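You operate a simulated robot arm through the tools that you are given. There is no shell and no other tool.

You run a simulated robot arm. Do the job below in one go: nothing can be reset, and whatever is moved stays where it is left.

TASK
Prime the filler: 2 strokes of the red lever into the drip cup.
Fine: park the spout, then open the yellow valve, then stroke; shut the valve after; lay the white pad on the drip tray; spill nothing. Where these are worked on the way, their far stop is far enough and under half their travel is too little: yellow valve.

The check looks at the end state, three seconds after you hand in, the way a careful person would. Anything else that was tipped, shoved, dropped, spilled or broken makes it a failure.

THE ROBOT
A 7-joint arm with a two-finger gripper, fixed in place. Base frame: the origin is at the foot of the arm, x ahead of it, y to its left, z up. Units: m, rad, N and s.
With the tool pointing down near the work surface it reaches from about 0.12 to 0.64 m from the base axis. Its first joint turns from -1.152 to 1.152 rad. Payload 2.45 kg.
Tool frame: the origin (TCP) lies between the finger pads and is the grasp point; the fingertips stand 0.026 m ahead of it; z points along the fingers, y is the line along which they close. Largest opening 0.096 m; the body of the gripper starts 0.069 m behind the TCP.
Orientation is told as [roll, pitch, yaw] about the base's x, y, z axes, in that order, counted from this pose: with the fingers straight down and closing along the base's y, the tool's x points along the base's -x, its y along +y and its z along -z.

THE INTERFACE
- The arm moves only by the tool move_arm. Its argument "motion" is a list of rows, each a list of 3 entries, a list of its own where there are three numbers: the shift along the tool's x, y, z in m, then the turn, a rotation vector about the tool's x, y, z in rad, then the closure in counts, from 0 (fully open) to 255 (shut). In form: [[[tx, ty, tz], [ax, ay, az], hand], ...]. A call has 1 to 20 rows; each row shifts and turns the commanded pose from where the row before left it, along the tool's axes as they then stand. Rows are played at 5 a second. More than 0.05 m and 0.15 rad between two rows, or a gripper value outside its range, and nothing of the call is played. Where a pose cannot be reached the arm comes as near as it can. A force on the tool above 90 N (or 10 N above the force at the start of the call, whichever is more), or a blocked arm, ends the call early, and 0.2 s more pass. Each finger halts on what it meets, pressing with about 23 N; the grip force reading is that of the motor and also rises with nothing between the fingers. The clock runs only during rows and for 0.2 s after the last one: add rows that do not move to give the fingers time. It gives the time, the measured TCP pose, the force on the tool (base axes), the opening and the grip force at its end, in the units of the frame above (readings bear some noise), with the torque about the TCP (base axes, N m) and any sound that the robot's microphone picked up.
- Cameras (640 x 400 px; columns grow to the right, rows downward): "scene" is fixed at [0.1691, -0.3952, 1.4274]; the picture's right is [0.63, -0.77, 0.00], its down [-0.50, -0.41, -0.76] and it looks along [0.59, 0.48, -0.65] (base axes); focal length 214 px, centre (320, 200). "wrist" rides on the gripper at [0.082, 0.003, -0.098] in the tool frame; the picture's right is [-0.04, 1.00, 0.00], its down [-0.73, -0.03, -0.68] and it looks along [-0.68, -0.03, 0.73] (tool axes); focal length 256 px, centre (320, 200). There is no depth. A picture from a camera that has moved, and an enlarged one, comes with that camera's place and axes in the base frame and with its lens. The place of the scene camera against the robot may be out by one fixed shift of up to 0.025 m in any direction.
- grab_frame(camera): a new picture of that camera. It takes no simulated time.
- zoom(camera, box): a new picture of the part [left, top, right, bottom] of that camera's present view, enlarged. It takes no simulated time.
- sign_off(): hands the job in; it is judged then, once.

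Nothing tells you positions but the pictures and the camera data. Unless the task says otherwise, let go and move clear before handing in.

The tools are called after "Call:" as name(argument=value, ...) on one line, values as JSON. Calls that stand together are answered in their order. move_arm: Moves the arm, as the interface text tells. Its arguments: {"type":"object","properties":{"motion":{"type":"array","items":{"type":"array"}}},"required":["motion"]} The other tools are called the same way: grab_frame (camera) takes a picture; zoom (camera, box) takes an enlarged picture of a part of a camera's view; sign_off () hands the job in.

At the start:

```text
t: 0.0
ee_pos: [0.4557, 0.0232, 1.3185]
orientation: [0.001, 0.0, 0.0]
wrist_force: [-0.1, 0.0, 0.7]
moment: [0.03, 0.0, -0.05]
gripper_width: 0.0963
grasp_force: 0.1
```

scene: 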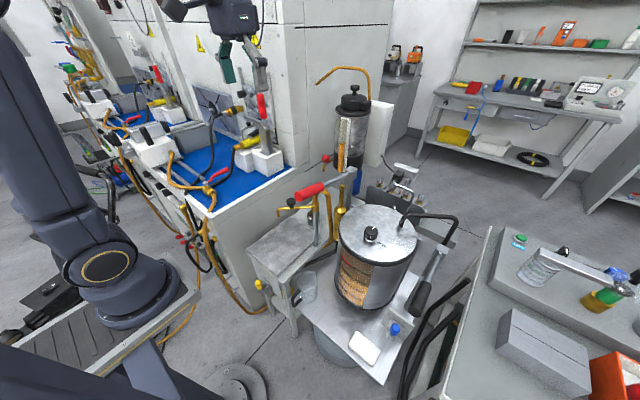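
wrist: 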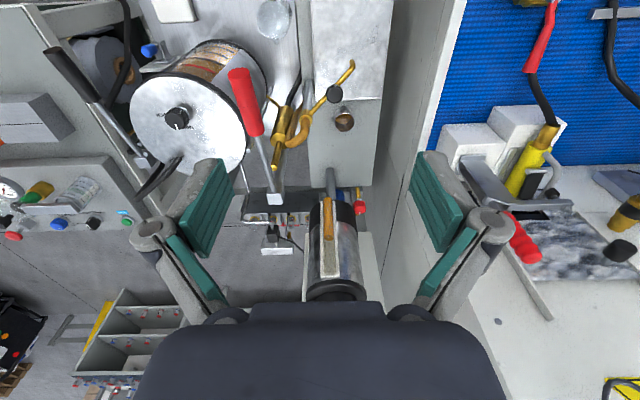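

I see a bench with a lever filler: a red-handled lever, brass pipes, a drum, a cup and a white pad. I'll zoom in on the parts before moving anything.

Call:
zoom(camera="scene", box=[230, 160, 470, 310])

Call:
zoom(camera="scene", box=[240, 250, 440, 390])

Call:
zoom(camera="wrist", box=[120, 0, 440, 200])

Call:
zoom(camera="wrist", box=[220, 60, 380, 210])

```text
2.67 times, centred on (350, 235) of scene
camera zoom: at [0.1691, -0.3952, 1.4274], right [0.63, -0.77, 0.0], down [-0.5, -0.41, -0.76], along [0.59, 0.48, -0.65], focal length 572 px, centre (240, 107)
```

zoom: 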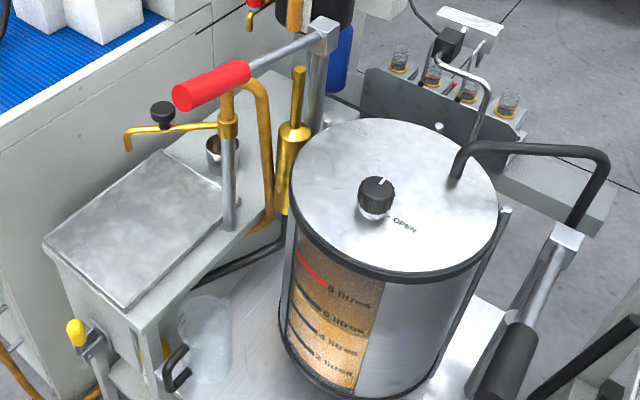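

```text
2.86 times, centred on (340, 320) of scene
camera zoom: at [0.1691, -0.3952, 1.4274], right [0.63, -0.77, 0.0], down [-0.5, -0.41, -0.76], along [0.59, 0.48, -0.65], focal length 613 px, centre (263, -143)
```

zoom: 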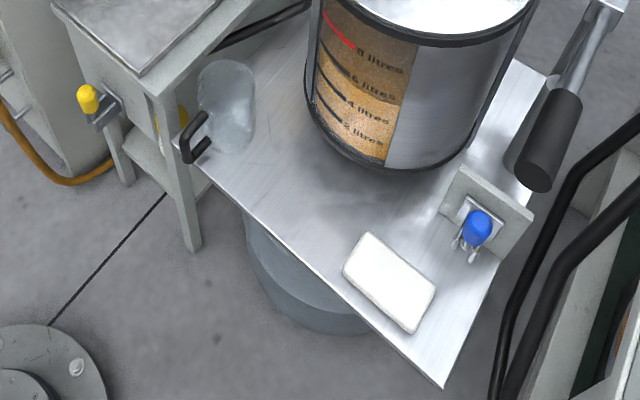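

```text
2.00 times, centred on (280, 100) of wrist
camera zoom: at [0.3755, 0.0259, 1.4158], right [0.04, 1.0, 0.0], down [0.73, -0.03, 0.68], along [0.68, -0.03, -0.73], focal length 512 px, centre (400, 400)
```

zoom: 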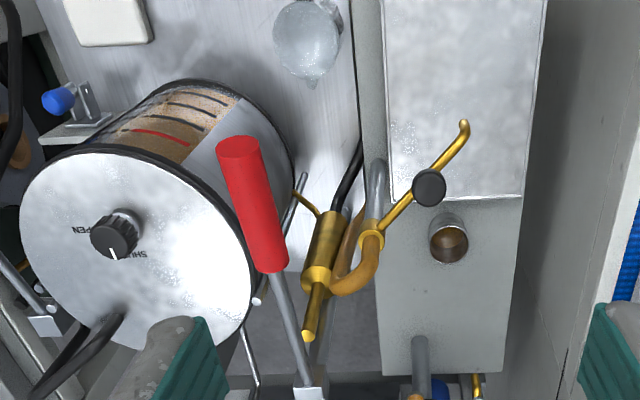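

```text
2.67 times, centred on (300, 135) of wrist
camera zoom: at [0.3755, 0.0259, 1.4158], right [0.04, 1.0, 0.0], down [0.73, -0.03, 0.68], along [0.68, -0.03, -0.73], focal length 683 px, centre (373, 373)
```

zoom: 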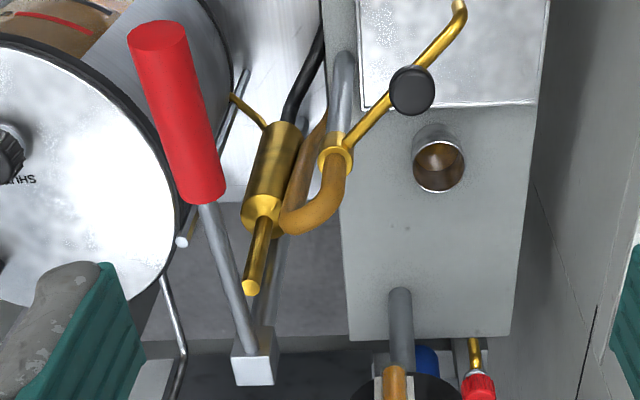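

The spout tip now hangs over a grey plate. I take the plate to be the drip tray, at about z 0.73. A small steel cup is fixed at about (0.71, 0.08), the same distance from the spout pivot (0.62, -0.02) as the tip. The yellow valve is on the front of the box, so I'll pull back and down a little to see it.

Call:
move_arm(motion=[[[0.034, 0, 0.034], [0, 0, 0], 0], [[0.034, 0, 0.034], [0, 0, 0], 0], [[0.034, 0, 0.034], [0, 0, 0], 0], [[0.034, 0, 0.034], [0, 0, 0], 0], [[0.034, 0, 0.034], [0, 0, 0], 0], [[0.034, 0, 0.034], [0, 0, 0], 0], [[0, 0, 0], [0, 0, 0], 0]])

Call:
grab_frame(camera="wrist")

Call:
grab_frame(camera="scene")

```text
t: 1.6
ee_pos: [0.2478, 0.0232, 1.1155]
orientation: [0.0, -0.002, 0.0]
wrist_force: [-0.1, 0.0, 0.3]
moment: [-0.01, -0.01, 0.02]
gripper_width: 0.096
grasp_force: 0.0
```

```text
taken
camera wrist: at [0.1674, 0.0265, 1.2132], right [0.04, 1.0, 0.0], down [0.73, -0.03, 0.68], along [0.68, -0.03, -0.73], focal length 256 px, centre (320, 200)
```

wrist: 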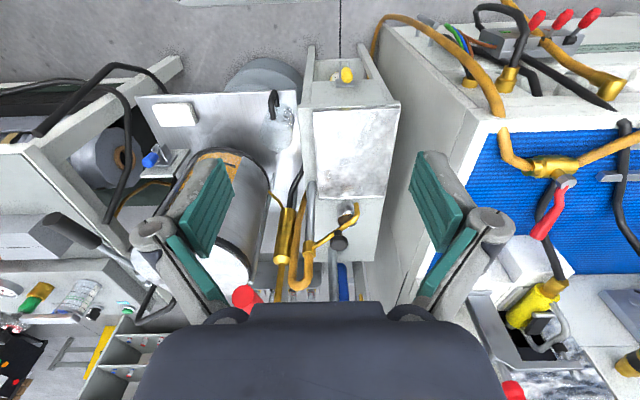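

```text
taken
```

scene: 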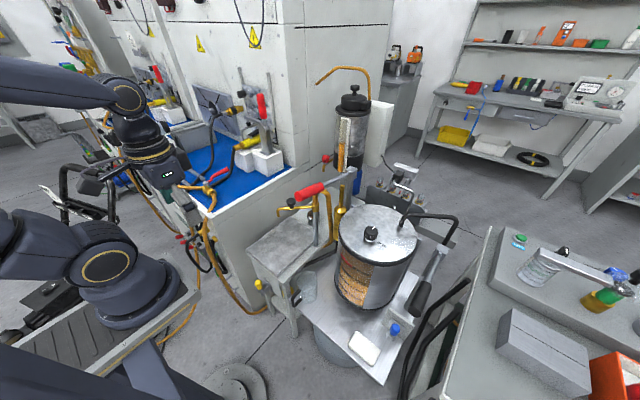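

Call:
zoom(camera="wrist", box=[240, 40, 440, 165])

Call:
zoom(camera="wrist", box=[300, 45, 400, 110])

Call:
zoom(camera="wrist", box=[220, 170, 400, 310])

Call:
zoom(camera="wrist", box=[120, 70, 320, 200])

```text
3.20 times, centred on (340, 102) of wrist
camera zoom: at [0.1674, 0.0265, 1.2132], right [0.04, 1.0, 0.0], down [0.73, -0.03, 0.68], along [0.68, -0.03, -0.73], focal length 819 px, centre (256, 512)
```

zoom: 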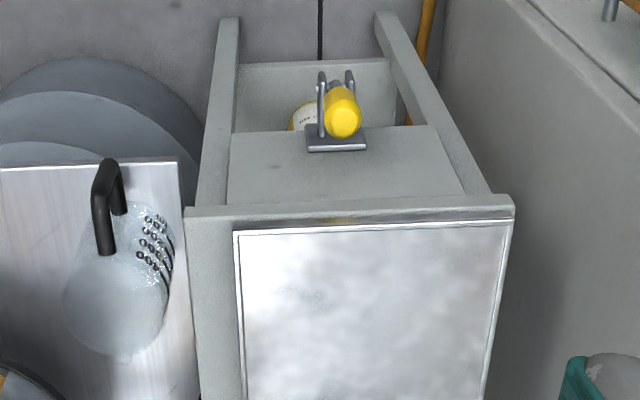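

```text
6.15 times, centred on (350, 78) of wrist
camera zoom: at [0.1674, 0.0265, 1.2132], right [0.04, 1.0, 0.0], down [0.73, -0.03, 0.68], along [0.68, -0.03, -0.73], focal length 1575 px, centre (135, 954)
```

zoom: 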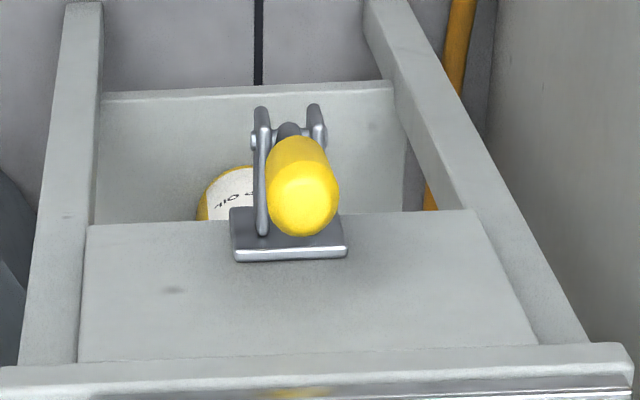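

```text
2.86 times, centred on (310, 240) of wrist
camera zoom: at [0.1674, 0.0265, 1.2132], right [0.04, 1.0, 0.0], down [0.73, -0.03, 0.68], along [0.68, -0.03, -0.73], focal length 731 px, centre (349, 86)
```

zoom: 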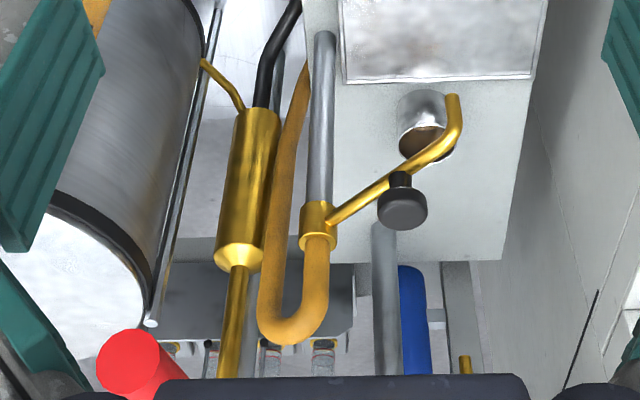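

```text
3.08 times, centred on (220, 135) of wrist
camera zoom: at [0.1674, 0.0265, 1.2132], right [0.04, 1.0, 0.0], down [0.73, -0.03, 0.68], along [0.68, -0.03, -0.73], focal length 788 px, centre (628, 400)
```

zoom: 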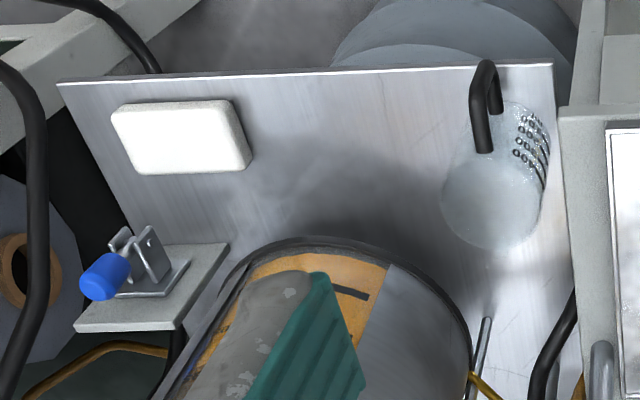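

Call:
zoom(camera="scene", box=[245, 265, 325, 315])

Call:
zoom(camera="scene", box=[370, 305, 420, 345])

Call:
zoom(camera="scene", box=[270, 155, 370, 225])

```text
8.00 times, centred on (285, 290) of scene
camera zoom: at [0.169, -0.3952, 1.4274], right [0.63, -0.77, 0.0], down [-0.5, -0.41, -0.76], along [0.59, 0.48, -0.65], focal length 1716 px, centre (600, -520)
```

zoom: 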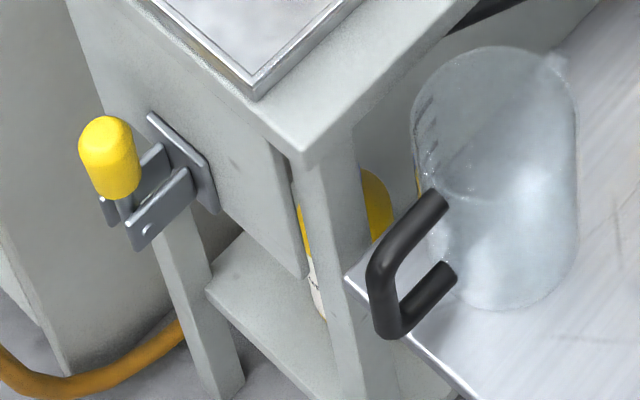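

```text
10.00 times, centred on (395, 325) of scene
camera zoom: at [0.169, -0.3952, 1.4274], right [0.63, -0.77, 0.0], down [-0.5, -0.41, -0.76], along [0.59, 0.48, -0.65], focal length 2145 px, centre (-430, -1050)
```

zoom: 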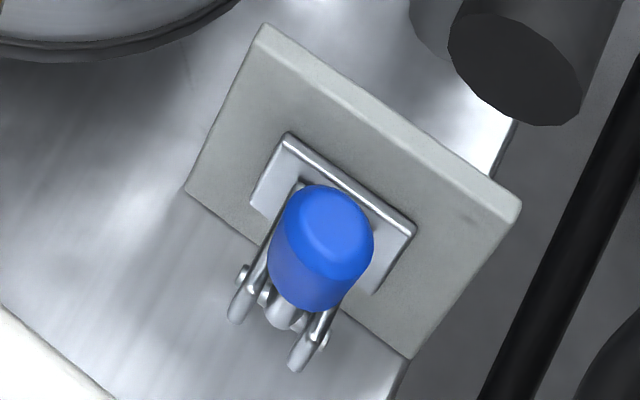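

```text
5.71 times, centred on (320, 190) of scene
camera zoom: at [0.169, -0.3952, 1.4274], right [0.63, -0.77, 0.0], down [-0.5, -0.41, -0.76], along [0.59, 0.48, -0.65], focal length 1226 px, centre (320, 257)
```

zoom: 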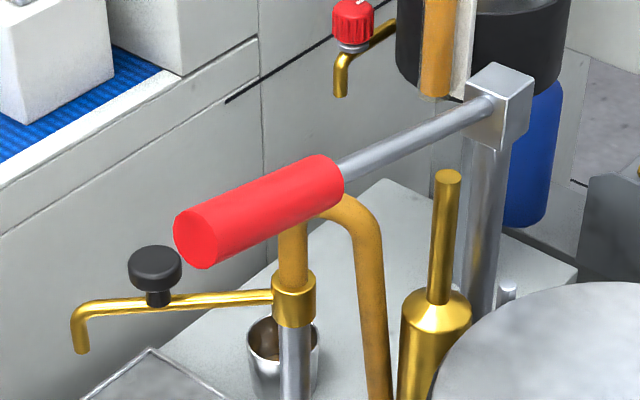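

The yellow valve is a toggle lever hinged on a bracket on the box's front, and it points up now. The spout pivot is near (0.628, -0.017), its tip near (0.53, 0.085, 0.84) and its black knob near (0.564, 0.046, 0.91). I'll take a closer look at the spout and cup.

Call:
move_arm(motion=[[[-0.034, 0.0154, 0.007], [0, 0, 0], 0], [[-0.034, 0.0154, 0.007], [0, 0, 0], 0], [[-0.034, 0.0154, 0.007], [0, 0, 0], 0], [[-0.034, 0.0154, 0.007], [0, 0, 0], 0], [[-0.034, 0.0154, 0.007], [0, 0, 0], 0], [[0, 0, 0], [0, 0, 0], 0]])

Call:
grab_frame(camera="wrist")

Call:
zoom(camera="wrist", box=[160, 60, 420, 310])

Call:
grab_frame(camera="scene")

```text
t: 3.0
ee_pos: [0.4197, 0.0966, 1.08]
orientation: [0.001, 0.0, 0.001]
wrist_force: [0.5, -0.3, -1.0]
moment: [0.01, 0.0, 0.01]
gripper_width: 0.0958
grasp_force: 0.0
```

```text
taken
camera wrist: at [0.3404, 0.1, 1.1777], right [0.04, 1.0, 0.0], down [0.73, -0.03, 0.68], along [0.68, -0.03, -0.73], focal length 256 px, centre (320, 200)
```

wrist: 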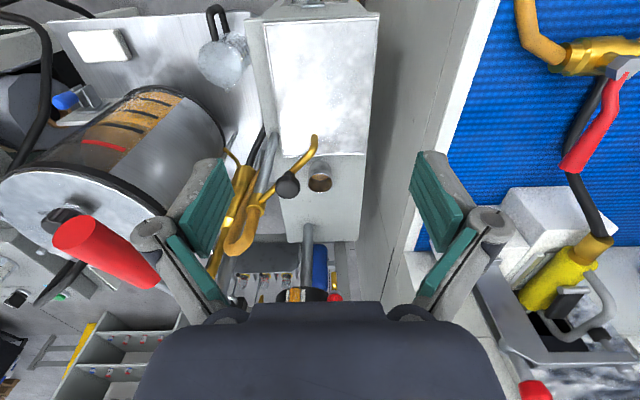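

```text
1.60 times, centred on (290, 185) of wrist
camera zoom: at [0.3404, 0.1, 1.1777], right [0.04, 1.0, 0.0], down [0.73, -0.03, 0.68], along [0.68, -0.03, -0.73], focal length 410 px, centre (368, 224)
```

zoom: 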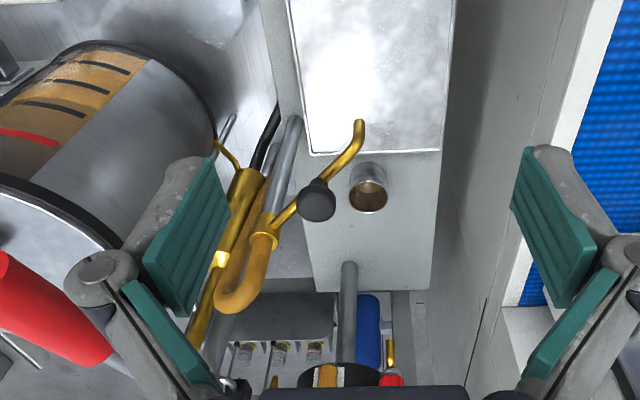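

```text
taken
```

scene: 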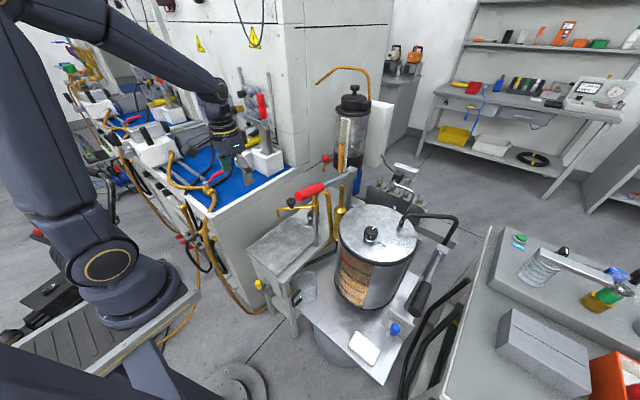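

The close view puts the cup rim at (0.722, 0.085, 0.707), the spout pivot at (0.630, -0.017) and the knob at (0.567, 0.046, 0.90). Next I'll turn the hand a quarter turn so the fingers close along x and can hold the knob from both sides of its swing.

Call:
move_arm(motion=[[[0, 0, 0], [0, 0, 0.1428], 0], [[0, 0, 0], [0, 0, 0.1428], 0], [[0, 0, 0], [0, 0, 0.1428], 0], [[0, 0, 0], [0, 0, 0.1428], 0], [[0, 0, 0], [0, 0, 0.1428], 0], [[0, 0, 0], [0, 0, 0.1428], 0], [[0, 0, 0], [0, 0, 0.1428], 0], [[0, 0, 0], [0, 0, 0.1428], 0], [[0, 0, 0], [0, 0, 0.1428], 0], [[0, 0, 0], [0, 0, 0.1428], 0], [[0, 0, 0], [0, 0, 0.1428], 0], [[0, 0, 0], [0, 0, 0], 0]])

Call:
grab_frame(camera="wrist")

Call:
grab_frame(camera="scene")

```text
t: 5.6
ee_pos: [0.4226, 0.1001, 1.0789]
orientation: [-0.002, 0.001, -1.573]
wrist_force: [0.6, 0.4, -0.7]
moment: [-0.02, -0.01, -0.02]
gripper_width: 0.0959
grasp_force: 0.2
```

```text
taken
camera wrist: at [0.4269, 0.1809, 1.1773], right [1.0, -0.04, 0.0], down [-0.03, -0.73, 0.68], along [-0.03, -0.68, -0.73], focal length 256 px, centre (320, 200)
```

wrist: 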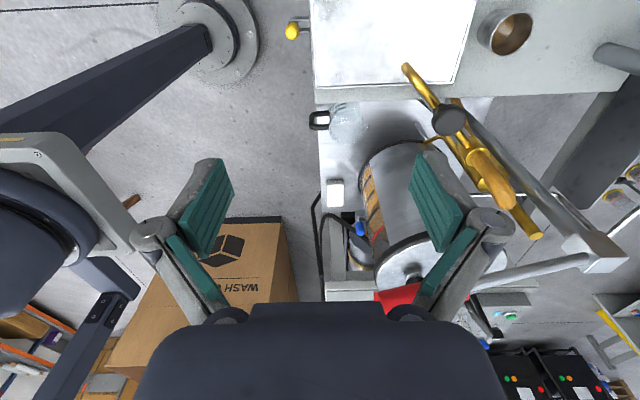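

```text
taken
```

scene: 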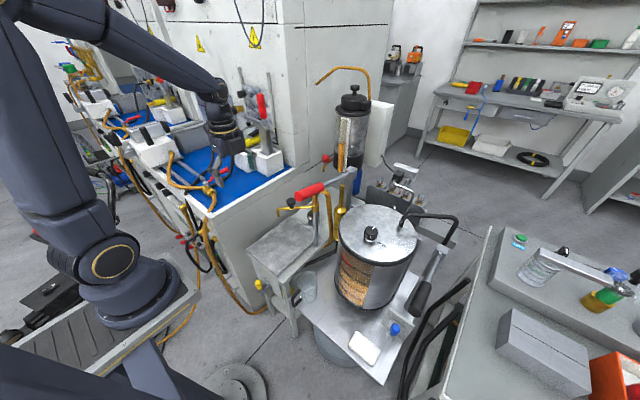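

Call:
zoom(camera="wrist", box=[380, 0, 640, 170])

Call:
zoom(camera="wrist", box=[270, 0, 480, 130])

Call:
zoom(camera="wrist", box=[300, 80, 460, 250])

Call:
zoom(camera="wrist", box=[360, 170, 640, 330])

```text
2.35 times, centred on (510, 85) of wrist
camera zoom: at [0.4269, 0.1809, 1.1773], right [1.0, -0.04, 0.0], down [-0.03, -0.73, 0.68], along [-0.03, -0.68, -0.73], focal length 602 px, centre (-127, 471)
```

zoom: 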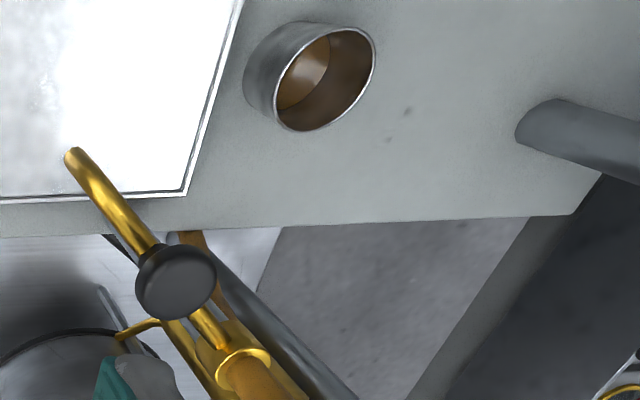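

```text
3.05 times, centred on (375, 65) of wrist
camera zoom: at [0.4269, 0.1809, 1.1773], right [1.0, -0.04, 0.0], down [-0.03, -0.73, 0.68], along [-0.03, -0.68, -0.73], focal length 780 px, centre (152, 611)
```

zoom: 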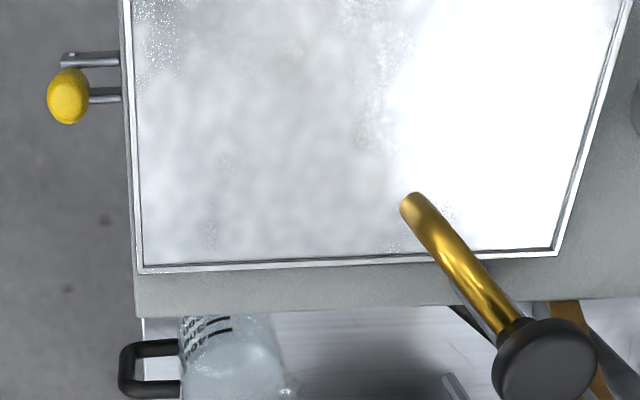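

```text
2.35 times, centred on (380, 165) of wrist
camera zoom: at [0.4269, 0.1809, 1.1773], right [1.0, -0.04, 0.0], down [-0.03, -0.73, 0.68], along [-0.03, -0.68, -0.73], focal length 602 px, centre (179, 282)
```

zoom: 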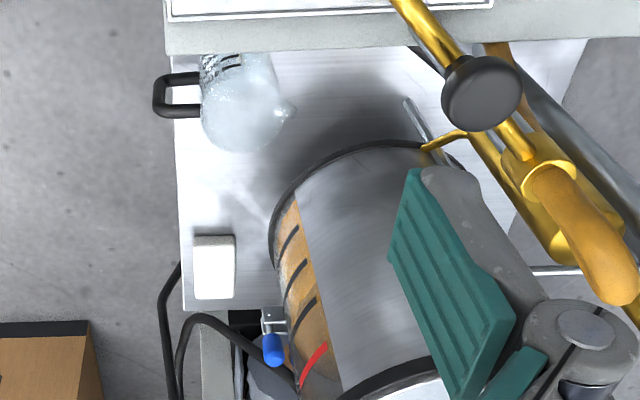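

```text
2.29 times, centred on (500, 250) of wrist
camera zoom: at [0.4269, 0.1809, 1.1773], right [1.0, -0.04, 0.0], down [-0.03, -0.73, 0.68], along [-0.03, -0.68, -0.73], focal length 585 px, centre (-91, 86)
```

zoom: 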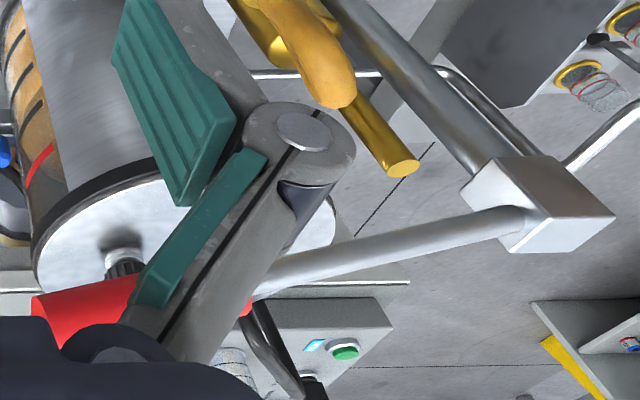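

View D confirms the layout: the drip tray spans x 0.42–0.68, y 0–0.20 at about z 0.66. The white pad is near (0.453, -0.376, 0.55), and the yellow lever's top is near (0.369, 0.084, 0.58). I'll hover above the spout knob with the fingers partly closed.

Call:
move_arm(motion=[[[-0.0135, 0.036, 0.0], [0, 0, 0], 96], [[-0.0135, 0.036, 0.024], [0, 0, 0], 96], [[-0.0135, 0.036, 0.03], [0, 0, 0], 96], [[-0.0135, 0.036, 0.03], [0, 0, 0], 96], [[0, 0, 0], [0, 0, 0], 96], [[0, 0, 0], [0, 0, 0], 96]])

Call:
grab_frame(camera="wrist")

Call:
zoom(camera="scene", box=[200, 80, 420, 240])

```text
t: 7.0
ee_pos: [0.5651, 0.0444, 0.9948]
orientation: [-0.002, 0.002, -1.571]
wrist_force: [0.3, -0.1, -0.3]
moment: [0.01, 0.0, 0.0]
gripper_width: 0.0603
grasp_force: 0.0
```

```text
taken
camera wrist: at [0.5702, 0.1256, 1.0933], right [1.0, -0.04, 0.0], down [-0.03, -0.73, 0.68], along [-0.03, -0.68, -0.73], focal length 256 px, centre (320, 200)
```

wrist: 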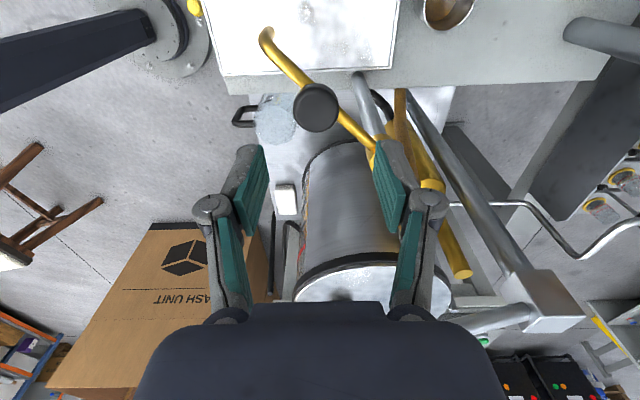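

```text
2.50 times, centred on (310, 160) of scene
camera zoom: at [0.1691, -0.3952, 1.4274], right [0.63, -0.77, 0.0], down [-0.5, -0.41, -0.76], along [0.59, 0.48, -0.65], focal length 536 px, centre (345, 300)
```

zoom: 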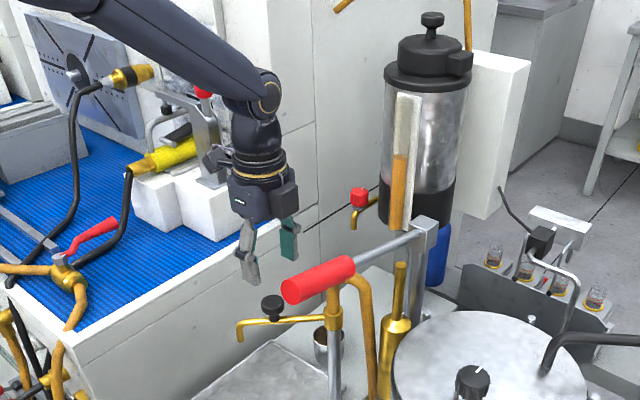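

The knob sits right under the hand at (0.564, 0.047), with its top at about z 0.909. I'll lower the hand around it and close the fingers to a loose cage.

Call:
move_arm(motion=[[[0.0025, -0.001, 0.03], [0, 0, 0], 96], [[0, 0, 0.03], [0, 0, 0], 96], [[0, 0, 0.02], [0, 0, 0], 96], [[0, 0, 0.015], [0, 0, 0], 96], [[0, 0, 0], [0, 0, 0], 96]])

Call:
grab_frame(camera="wrist")

Call:
zoom(camera="scene", box=[250, 130, 370, 230])

```text
t: 8.2
ee_pos: [0.5639, 0.0486, 0.898]
orientation: [0.0, -0.001, -1.569]
wrist_force: [-0.2, 0.3, 0.0]
moment: [-0.01, -0.03, 0.02]
gripper_width: 0.0597
grasp_force: 0.0
```

```text
taken
camera wrist: at [0.5677, 0.1298, 0.9968], right [1.0, -0.04, 0.0], down [-0.03, -0.73, 0.68], along [-0.03, -0.68, -0.73], focal length 256 px, centre (320, 200)
```

wrist: 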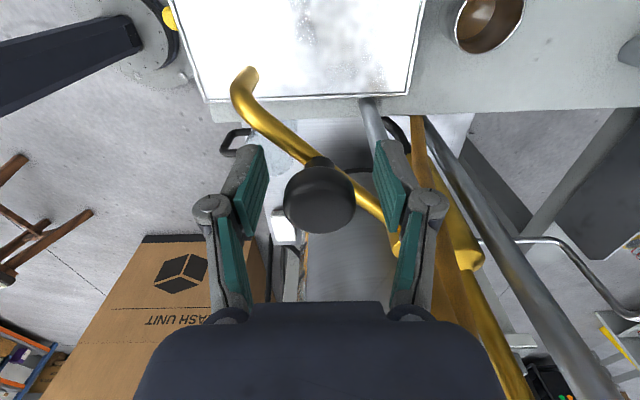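

```text
4.00 times, centred on (310, 180) of scene
camera zoom: at [0.1691, -0.3952, 1.4274], right [0.63, -0.77, 0.0], down [-0.5, -0.41, -0.76], along [0.59, 0.48, -0.65], focal length 858 px, centre (360, 280)
```

zoom: 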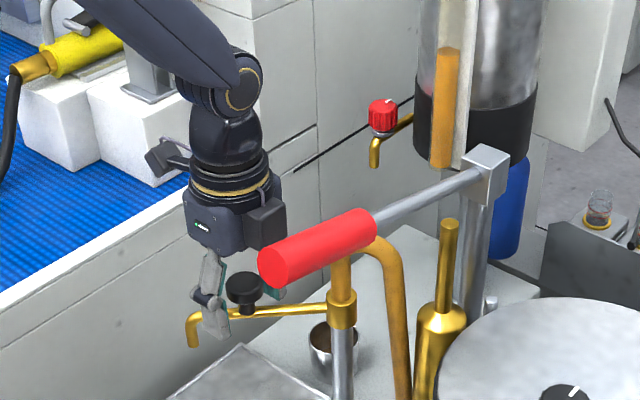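

The knob is centred between the fingers. I'll close to a loose cage and swing it along the first half of its arc.

Call:
move_arm(motion=[[[0, 0, 0], [0, 0, 0], 150], [[0, 0, 0], [0, 0, 0], 150], [[0.0066, 0.0071, 0], [0, 0, 0], 150], [[0.0058, 0.0077, 0], [0, 0, 0], 150], [[0.0049, 0.0083, 0], [0, 0, 0], 150], [[0.0041, 0.0087, 0], [0, 0, 0], 150], [[0.0031, 0.0091, 0], [0, 0, 0], 150], [[0.0021, 0.0094, 0], [0, 0, 0], 150], [[0.0012, 0.0095, 0], [0, 0, 0], 150], [[0, 0, 0], [0, 0, 0], 150]])

Call:
grab_frame(camera="wrist")

Call:
zoom(camera="scene", box=[250, 130, 370, 230])

```text
t: 10.4
ee_pos: [0.6249, 0.0762, 0.9004]
orientation: [0.0, 0.001, -1.572]
wrist_force: [-0.3, -1.8, 0.2]
moment: [-0.01, 0.02, 0.03]
gripper_width: 0.04
grasp_force: 0.1
```

```text
taken
camera wrist: at [0.6292, 0.1575, 0.9979], right [1.0, -0.04, 0.0], down [-0.03, -0.73, 0.68], along [-0.03, -0.68, -0.73], focal length 256 px, centre (320, 200)
```

wrist: 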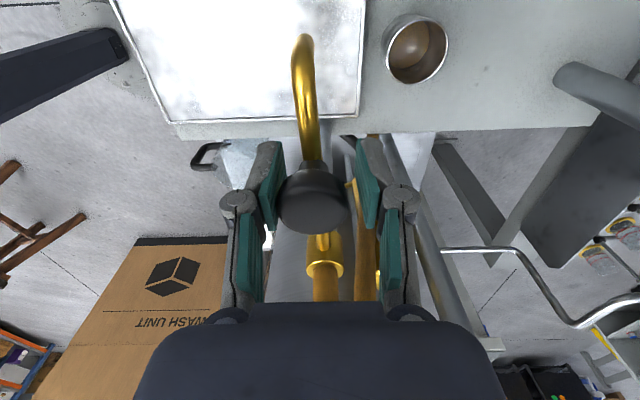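

```text
4.00 times, centred on (310, 180) of scene
camera zoom: at [0.1691, -0.3952, 1.4274], right [0.63, -0.77, 0.0], down [-0.5, -0.41, -0.76], along [0.59, 0.48, -0.65], focal length 858 px, centre (360, 280)
```

zoom: 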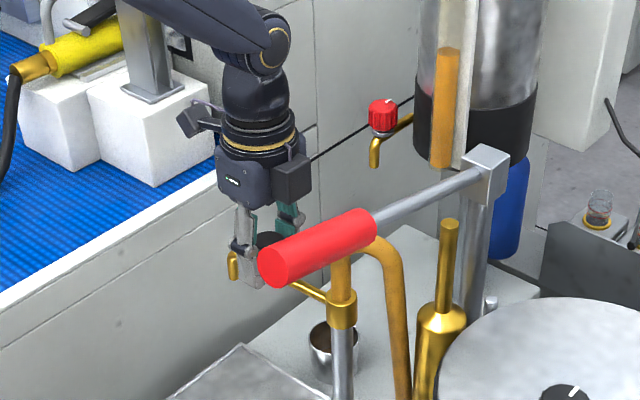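

The spout follows smoothly and is now about halfway. I'll carry it on toward the cup.

Call:
move_arm(motion=[[[0.0, 0.0097, 0], [0, 0, 0], 150], [[-0.0008, 0.0096, 0], [0, 0, 0], 150], [[-0.0019, 0.0094, 0], [0, 0, 0], 150], [[-0.0028, 0.0092, 0], [0, 0, 0], 150], [[-0.0038, 0.0089, 0], [0, 0, 0], 150], [[-0.0047, 0.0084, 0], [0, 0, 0], 150], [[-0.0055, 0.0079, 0], [0, 0, 0], 150], [[0, 0, 0], [0, 0, 0], 150]])

Call:
grab_frame(camera="wrist")

Call:
zoom(camera="scene", box=[250, 130, 370, 230])

```text
t: 12.2
ee_pos: [0.6873, 0.0564, 0.8995]
orientation: [-0.001, 0.0, -1.57]
wrist_force: [0.7, -0.2, 0.1]
moment: [-0.05, -0.01, -0.02]
gripper_width: 0.0397
grasp_force: 0.1
```

```text
taken
camera wrist: at [0.6918, 0.1368, 0.9981], right [1.0, -0.04, 0.0], down [-0.03, -0.73, 0.68], along [-0.03, -0.68, -0.73], focal length 256 px, centre (320, 200)
```

wrist: 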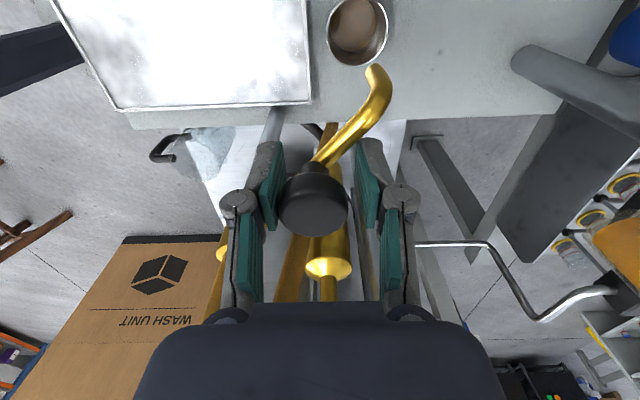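

```text
4.00 times, centred on (310, 180) of scene
camera zoom: at [0.1691, -0.3953, 1.4274], right [0.63, -0.77, 0.0], down [-0.5, -0.41, -0.76], along [0.59, 0.48, -0.65], focal length 858 px, centre (360, 280)
```

zoom: 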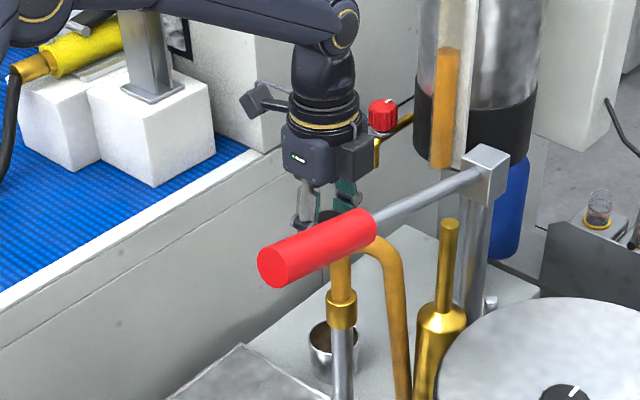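

The spout tip is now straight over the cup: both project to about (0.724, 0.088). I'll open the fingers, lift clear, and check from above that the spout stays put.

Call:
move_arm(motion=[[[0, 0, 0], [0, 0, 0], 96], [[0, 0, 0], [0, 0, 0], 96], [[0, 0, -0.02], [0, 0, 0], 96], [[0, 0, -0.03], [0, 0, 0], 96], [[0, 0, -0.04], [0, 0, 0], 96], [[0, 0, -0.04], [0, 0, 0], 96], [[0, 0, -0.04], [0, 0, 0], 60], [[0, 0, -0.03], [0, 0, 0], 0], [[0, 0, 0], [0, 0, 0], 0]])

Call:
grab_frame(camera="wrist")

Call:
zoom(camera="wrist", box=[220, 0, 480, 170])

Call:
zoom(camera="scene", box=[250, 130, 370, 230])

```text
t: 14.2
ee_pos: [0.6893, 0.0531, 1.1016]
orientation: [0.0, 0.0, -1.572]
wrist_force: [0.0, -0.1, -0.3]
moment: [0.01, -0.01, -0.02]
gripper_width: 0.096
grasp_force: 0.2
```

```text
taken
camera wrist: at [0.6933, 0.1358, 1.199], right [1.0, -0.04, 0.0], down [-0.03, -0.73, 0.68], along [-0.03, -0.68, -0.73], focal length 256 px, centre (320, 200)
```

wrist: 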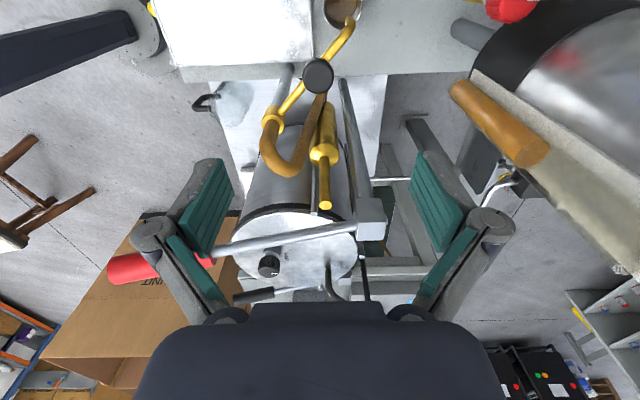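

```text
2.35 times, centred on (350, 85) of wrist
camera zoom: at [0.6933, 0.1358, 1.199], right [1.0, -0.04, 0.0], down [-0.03, -0.73, 0.68], along [-0.03, -0.68, -0.73], focal length 602 px, centre (249, 471)
```

zoom: 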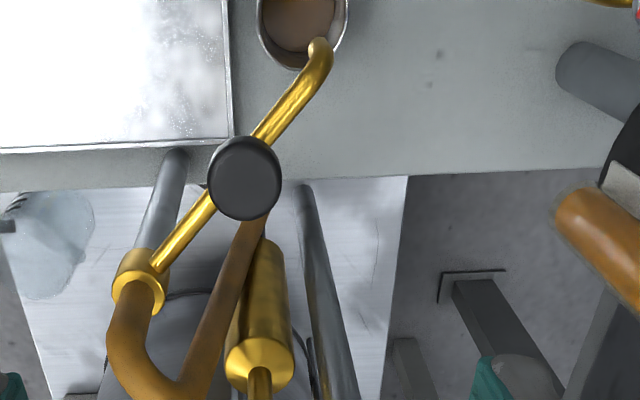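

```text
4.00 times, centred on (310, 180) of scene
camera zoom: at [0.1691, -0.3952, 1.4274], right [0.63, -0.77, 0.0], down [-0.5, -0.41, -0.76], along [0.59, 0.48, -0.65], focal length 858 px, centre (360, 280)
```

zoom: 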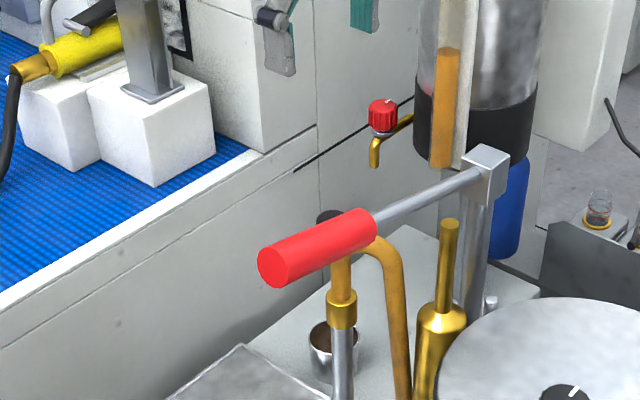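

The spout stayed over the cup and the hand is clear. I'll back off toward the valve and turn the hand square again.

Call:
move_arm(motion=[[[0.0034, -0.0433, 0], [0, 0, 0], 0], [[0.0034, -0.0433, 0], [0, 0, 0], 0], [[0.0034, -0.0433, 0], [0, 0, 0], 0], [[0.0034, -0.0433, 0], [0, 0, 0], 0], [[0.0034, -0.0433, 0], [0, 0, 0], 0], [[0.0034, -0.0433, 0], [0, 0, 0], 0], [[0.0034, -0.0433, 0], [0, 0, 0], 0], [[0.0034, -0.0433, 0], [0, 0, 0], 0], [[0, 0, 0], [0, 0, -0.1428], 0], [[0, 0, 0], [0, 0, -0.1428], 0], [[0, 0, 0], [0, 0, -0.1428], 0], [[0, 0, 0], [0, 0, -0.1428], 0], [[0, 0, 0], [0, 0, -0.1428], 0], [[0, 0, 0], [0, 0, -0.1428], 0], [[0, 0, 0], [0, 0, -0.1428], 0], [[0, 0, 0], [0, 0, -0.1428], 0], [[0, 0, 0], [0, 0, -0.1428], 0], [[0, 0, 0], [0, 0, -0.1428], 0], [[0, 0, 0], [0, 0, -0.1428], 0], [[0, 0, 0], [0, 0, 0], 0]])

Call:
grab_frame(camera="wrist")

Call:
grab_frame(camera="scene")

```text
t: 18.4
ee_pos: [0.3388, 0.0844, 1.0996]
orientation: [0.0, 0.0, 0.002]
wrist_force: [0.1, 0.2, -0.7]
moment: [0.02, 0.02, 0.01]
gripper_width: 0.0959
grasp_force: 0.0
```

```text
taken
camera wrist: at [0.2602, 0.087, 1.1971], right [0.04, 1.0, 0.0], down [0.73, -0.03, 0.68], along [0.68, -0.03, -0.73], focal length 256 px, centre (320, 200)
```

wrist: 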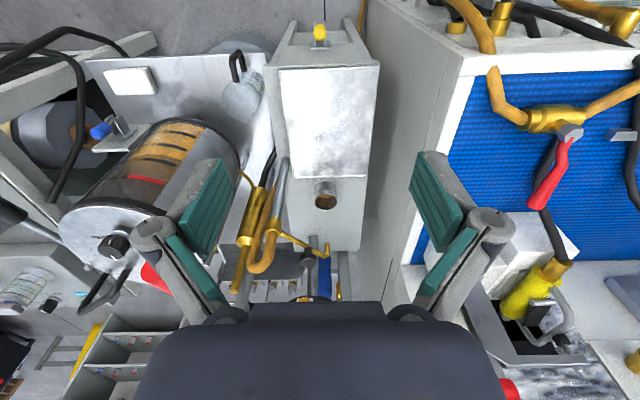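

```text
taken
```

scene: 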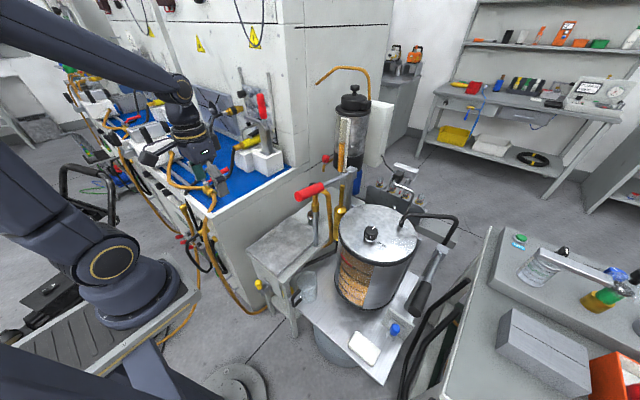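

Next I'll go down in front of the box for a close look at the yellow toggle.

Call:
move_arm(motion=[[[0.012, 0, 0.042], [0, 0, 0], 0], [[0.012, 0, 0.042], [0, 0, 0], 0], [[0.012, 0, 0.042], [0, 0, 0], 0], [[0.012, 0, 0.042], [0, 0, 0], 0], [[0.012, 0, 0.042], [0, 0, 0], 0], [[0.012, 0, 0.042], [0, 0, 0], 0], [[0, 0, 0], [0, 0, 0], 0]])

Call:
grab_frame(camera="wrist")

Call:
zoom(camera="wrist", box=[260, 0, 400, 120])

Call:
zoom(camera="scene", box=[100, 150, 340, 320])

```text
t: 20.0
ee_pos: [0.3059, 0.106, 0.8485]
orientation: [0.0, 0.001, 0.001]
wrist_force: [0.3, -0.3, 0.6]
moment: [0.03, 0.0, 0.0]
gripper_width: 0.0959
grasp_force: 0.1
out of reach, approached as far as the arm can: row 3, 4, 5
```

```text
taken
camera wrist: at [0.2258, 0.1081, 0.9468], right [0.04, 1.0, 0.0], down [0.73, -0.03, 0.68], along [0.68, -0.03, -0.74], focal length 256 px, centre (320, 200)
```

wrist: 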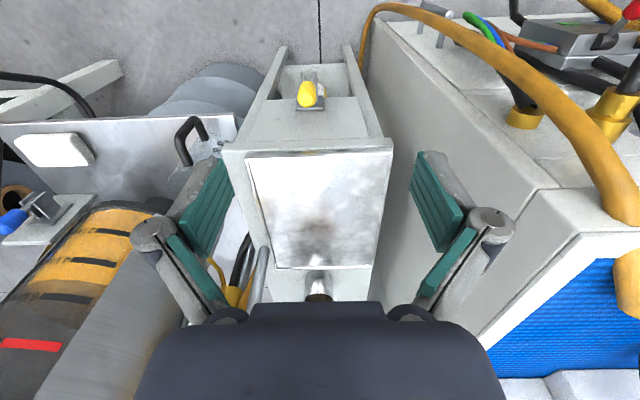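

```text
3.33 times, centred on (330, 60) of wrist
camera zoom: at [0.2258, 0.1081, 0.9468], right [0.04, 1.0, 0.0], down [0.73, -0.03, 0.68], along [0.68, -0.03, -0.74], focal length 853 px, centre (287, 667)
```

zoom: 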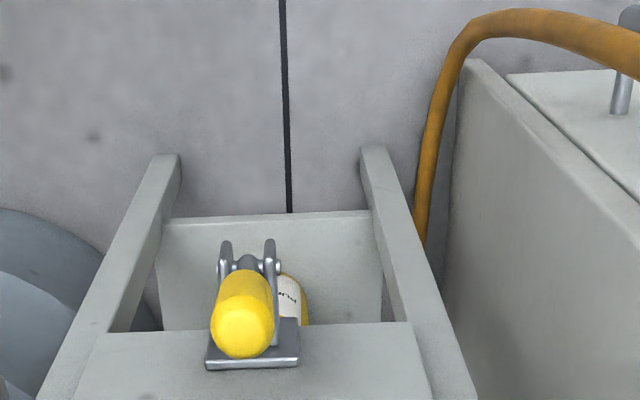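

```text
2.35 times, centred on (220, 235) of scene
camera zoom: at [0.1691, -0.3952, 1.4274], right [0.63, -0.77, 0.0], down [-0.5, -0.41, -0.76], along [0.59, 0.48, -0.65], focal length 505 px, centre (555, 118)
```

zoom: 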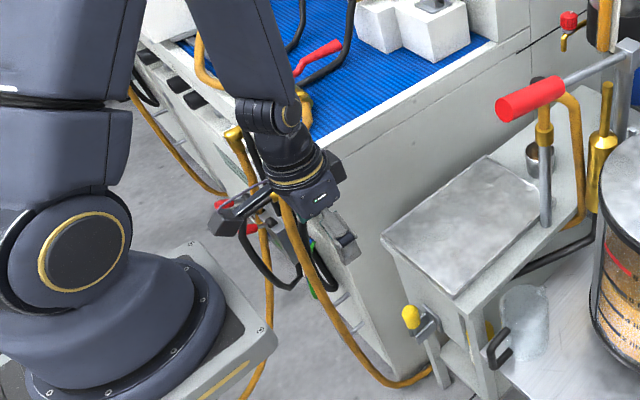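

The yellow grip's top is at about (0.369, 0.084, 0.579) and its hinge at about (0.367, 0.083, 0.503). The last move touched a reach limit, so I'll check where the commanded pose stands with a small move forward.

Call:
move_arm(motion=[[[-0.02, 0, 0], [0, 0, 0], 0], [[0, 0, 0], [0, 0, 0], 0], [[0, 0, 0], [0, 0, 0], 0]])

```text
t: 20.8
ee_pos: [0.3264, 0.1036, 0.8488]
orientation: [-0.002, -0.001, 0.0]
wrist_force: [-0.2, 0.6, -0.9]
moment: [-0.01, -0.01, 0.0]
gripper_width: 0.0962
grasp_force: 0.1
```

Call:
move_arm(motion=[[[-0.021, -0.0098, 0], [0, 0, 0], 100], [[-0.021, -0.0098, 0], [0, 0, 0], 100], [[0, 0, 0.036], [0, 0, 0], 100], [[0, 0, 0.036], [0, 0, 0], 100], [[0, 0, 0.036], [0, 0, 0], 100], [[0, 0, 0.036], [0, 0, 0], 100], [[0, 0, 0], [0, 0, 0], 100], [[0, 0, 0], [0, 0, 0], 100]])

Call:
grab_frame(camera="wrist")

Call:
zoom(camera="scene", box=[160, 180, 360, 320])

```text
t: 22.6
ee_pos: [0.3696, 0.0835, 0.7054]
orientation: [0.001, -0.001, 0.0]
wrist_force: [0.3, -1.0, 0.4]
moment: [0.0, 0.04, 0.01]
gripper_width: 0.0585
grasp_force: 0.0
```

```text
taken
camera wrist: at [0.2898, 0.0866, 0.8033], right [0.04, 1.0, 0.0], down [0.73, -0.03, 0.68], along [0.68, -0.03, -0.73], focal length 256 px, centre (320, 200)
```

wrist: 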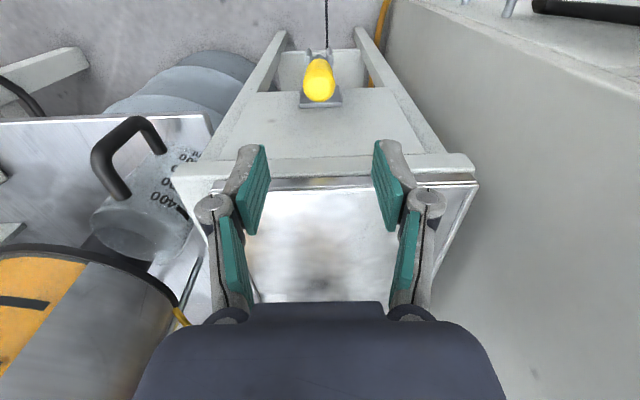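

```text
2.86 times, centred on (260, 250) of scene
camera zoom: at [0.1691, -0.3952, 1.4274], right [0.63, -0.77, 0.0], down [-0.5, -0.41, -0.76], along [0.59, 0.48, -0.65], focal length 613 px, centre (491, 57)
```

zoom: 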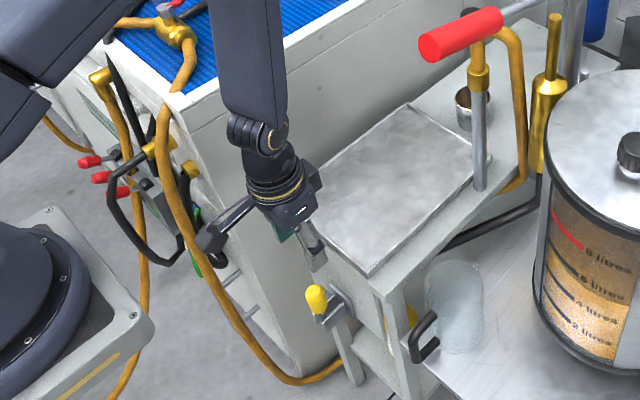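

The tray's front rim is close to the descent line. I'll shift back slightly and tilt the hand 15° so its body leans toward the robot, then go down partway and check again.

Call:
move_arm(motion=[[[0.012, 0, 0], [0, 0, 0], 100], [[0, 0, 0], [0, -0.13, 0], 100], [[0, 0, 0], [0, -0.13, 0], 100], [[0.0075, 0, 0.028], [0, 0, 0], 100], [[0.0075, 0, 0.028], [0, 0, 0], 100], [[0.0075, 0, 0.028], [0, 0, 0], 100], [[0, 0, 0], [0, 0, 0], 100]])

Call:
grab_frame(camera="wrist")

Call:
zoom(camera="scene", box=[200, 220, 320, 310])

```text
t: 24.2
ee_pos: [0.3592, 0.0817, 0.6191]
orientation: [0.001, -0.26, -0.002]
wrist_force: [0.5, -0.6, -0.4]
moment: [0.03, 0.0, 0.01]
gripper_width: 0.0583
grasp_force: 0.1
```

```text
taken
camera wrist: at [0.2557, 0.0849, 0.693], right [0.04, 1.0, 0.01], down [0.53, -0.03, 0.84], along [0.84, -0.03, -0.54], focal length 256 px, centre (320, 200)
```

wrist: 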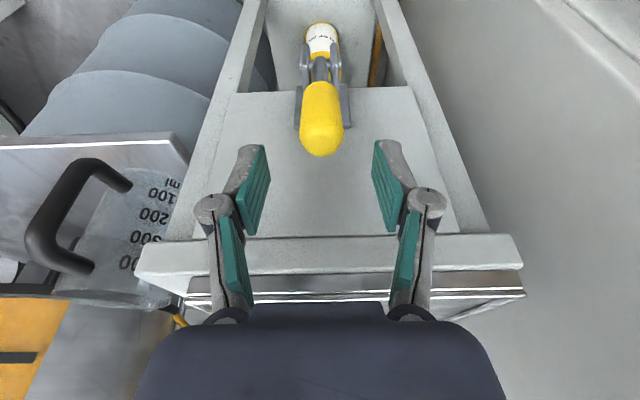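

```text
4.44 times, centred on (260, 265) of scene
camera zoom: at [0.1691, -0.3952, 1.4274], right [0.63, -0.77, 0.0], down [-0.5, -0.41, -0.76], along [0.59, 0.48, -0.65], focal length 953 px, centre (587, -89)
```

zoom: 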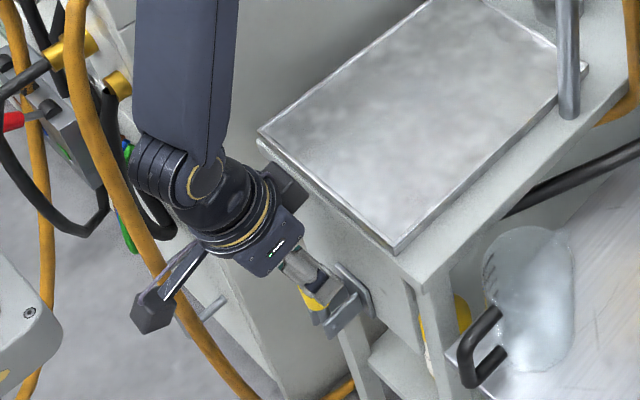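

The grip is centred between the fingers at y ≈ 0.082. I'll go down onto it and close.

Call:
move_arm(motion=[[[0.0049, 0, 0.0261], [0, 0, 0], 100], [[0.0049, 0, 0.0261], [0, 0, 0], 100], [[0, 0, 0], [0, 0, 0], 100], [[0, 0, 0], [0, 0, 0], 255], [[0, 0, 0], [0, 0, 0], 255], [[0, 0, 0], [0, 0, 0], 255], [[0, 0, 0], [0, 0, 0], 255]])

Call:
grab_frame(camera="wrist")

Call:
zoom(camera="scene", box=[220, 250, 310, 310])

```text
t: 25.8
ee_pos: [0.3639, 0.0831, 0.5634]
orientation: [-0.001, -0.259, 0.0]
wrist_force: [0.4, 3.7, -8.4]
moment: [0.06, -0.04, 0.02]
gripper_width: 0.0261
grasp_force: 45.4
```

```text
taken
camera wrist: at [0.2606, 0.0858, 0.6379], right [0.04, 1.0, 0.01], down [0.53, -0.03, 0.84], along [0.84, -0.03, -0.54], focal length 256 px, centre (320, 200)
```

wrist: 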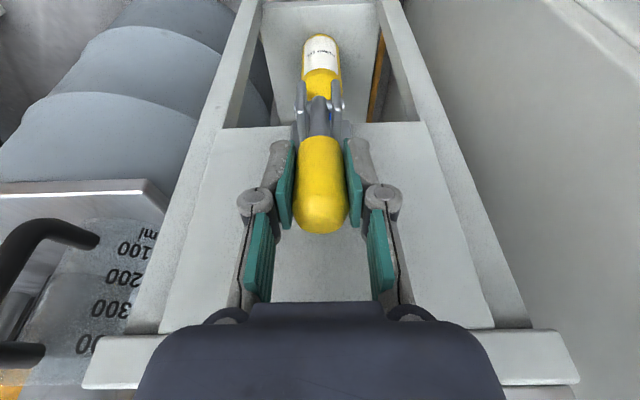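

```text
6.67 times, centred on (265, 280) of scene
camera zoom: at [0.1692, -0.3952, 1.4274], right [0.63, -0.77, 0.0], down [-0.5, -0.41, -0.76], along [0.59, 0.48, -0.65], focal length 1430 px, centre (687, -333)
```

zoom: 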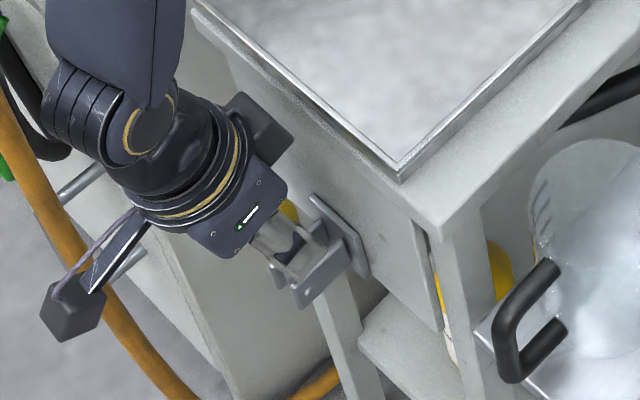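

The lever is gripped. I'll try the first bit of outward swing and watch the force.

Call:
move_arm(motion=[[[0.0047, 0, -0.0006], [0, 0, 0], 255], [[0.0047, 0, -0.0006], [0, 0, 0], 255], [[0.0047, 0, 0.0001], [0, 0, 0], 255], [[0.0047, 0, 0.0002], [0, 0, 0], 255], [[0, 0, 0], [0, 0, 0], 255]])

Call:
grab_frame(camera="wrist")

Call:
zoom(camera="scene", box=[220, 250, 310, 310])

```text
t: 27.0
ee_pos: [0.354, 0.0828, 0.5659]
orientation: [0.001, -0.285, -0.001]
wrist_force: [33.8, -8.0, 1.8]
moment: [-0.2, -2.03, -0.07]
gripper_width: 0.0266
grasp_force: 44.9
```

```text
taken
camera wrist: at [0.2488, 0.0859, 0.6361], right [0.04, 1.0, 0.01], down [0.51, -0.03, 0.86], along [0.86, -0.03, -0.51], focal length 256 px, centre (320, 200)
```

wrist: 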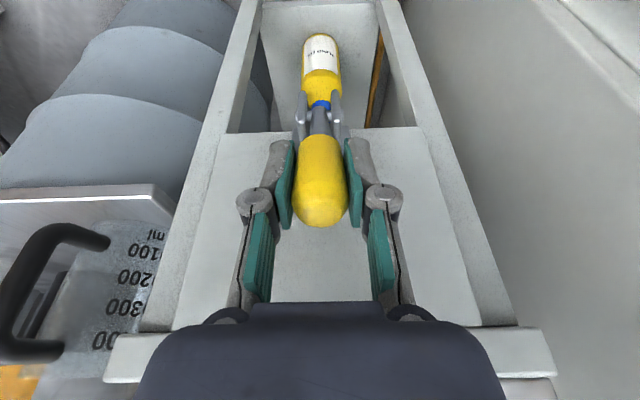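

```text
6.67 times, centred on (265, 280) of scene
camera zoom: at [0.1695, -0.3954, 1.4273], right [0.63, -0.77, 0.0], down [-0.5, -0.41, -0.76], along [0.59, 0.48, -0.65], focal length 1430 px, centre (687, -333)
```

zoom: 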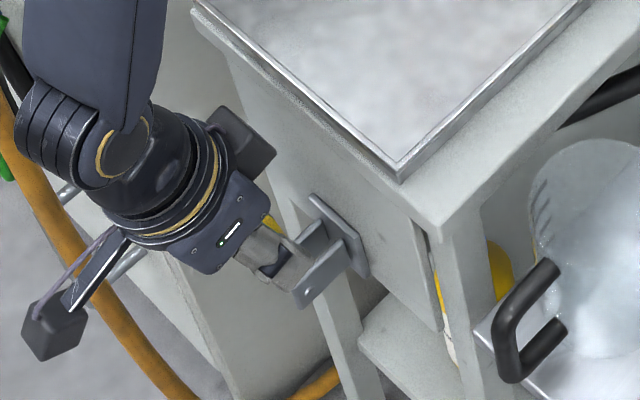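

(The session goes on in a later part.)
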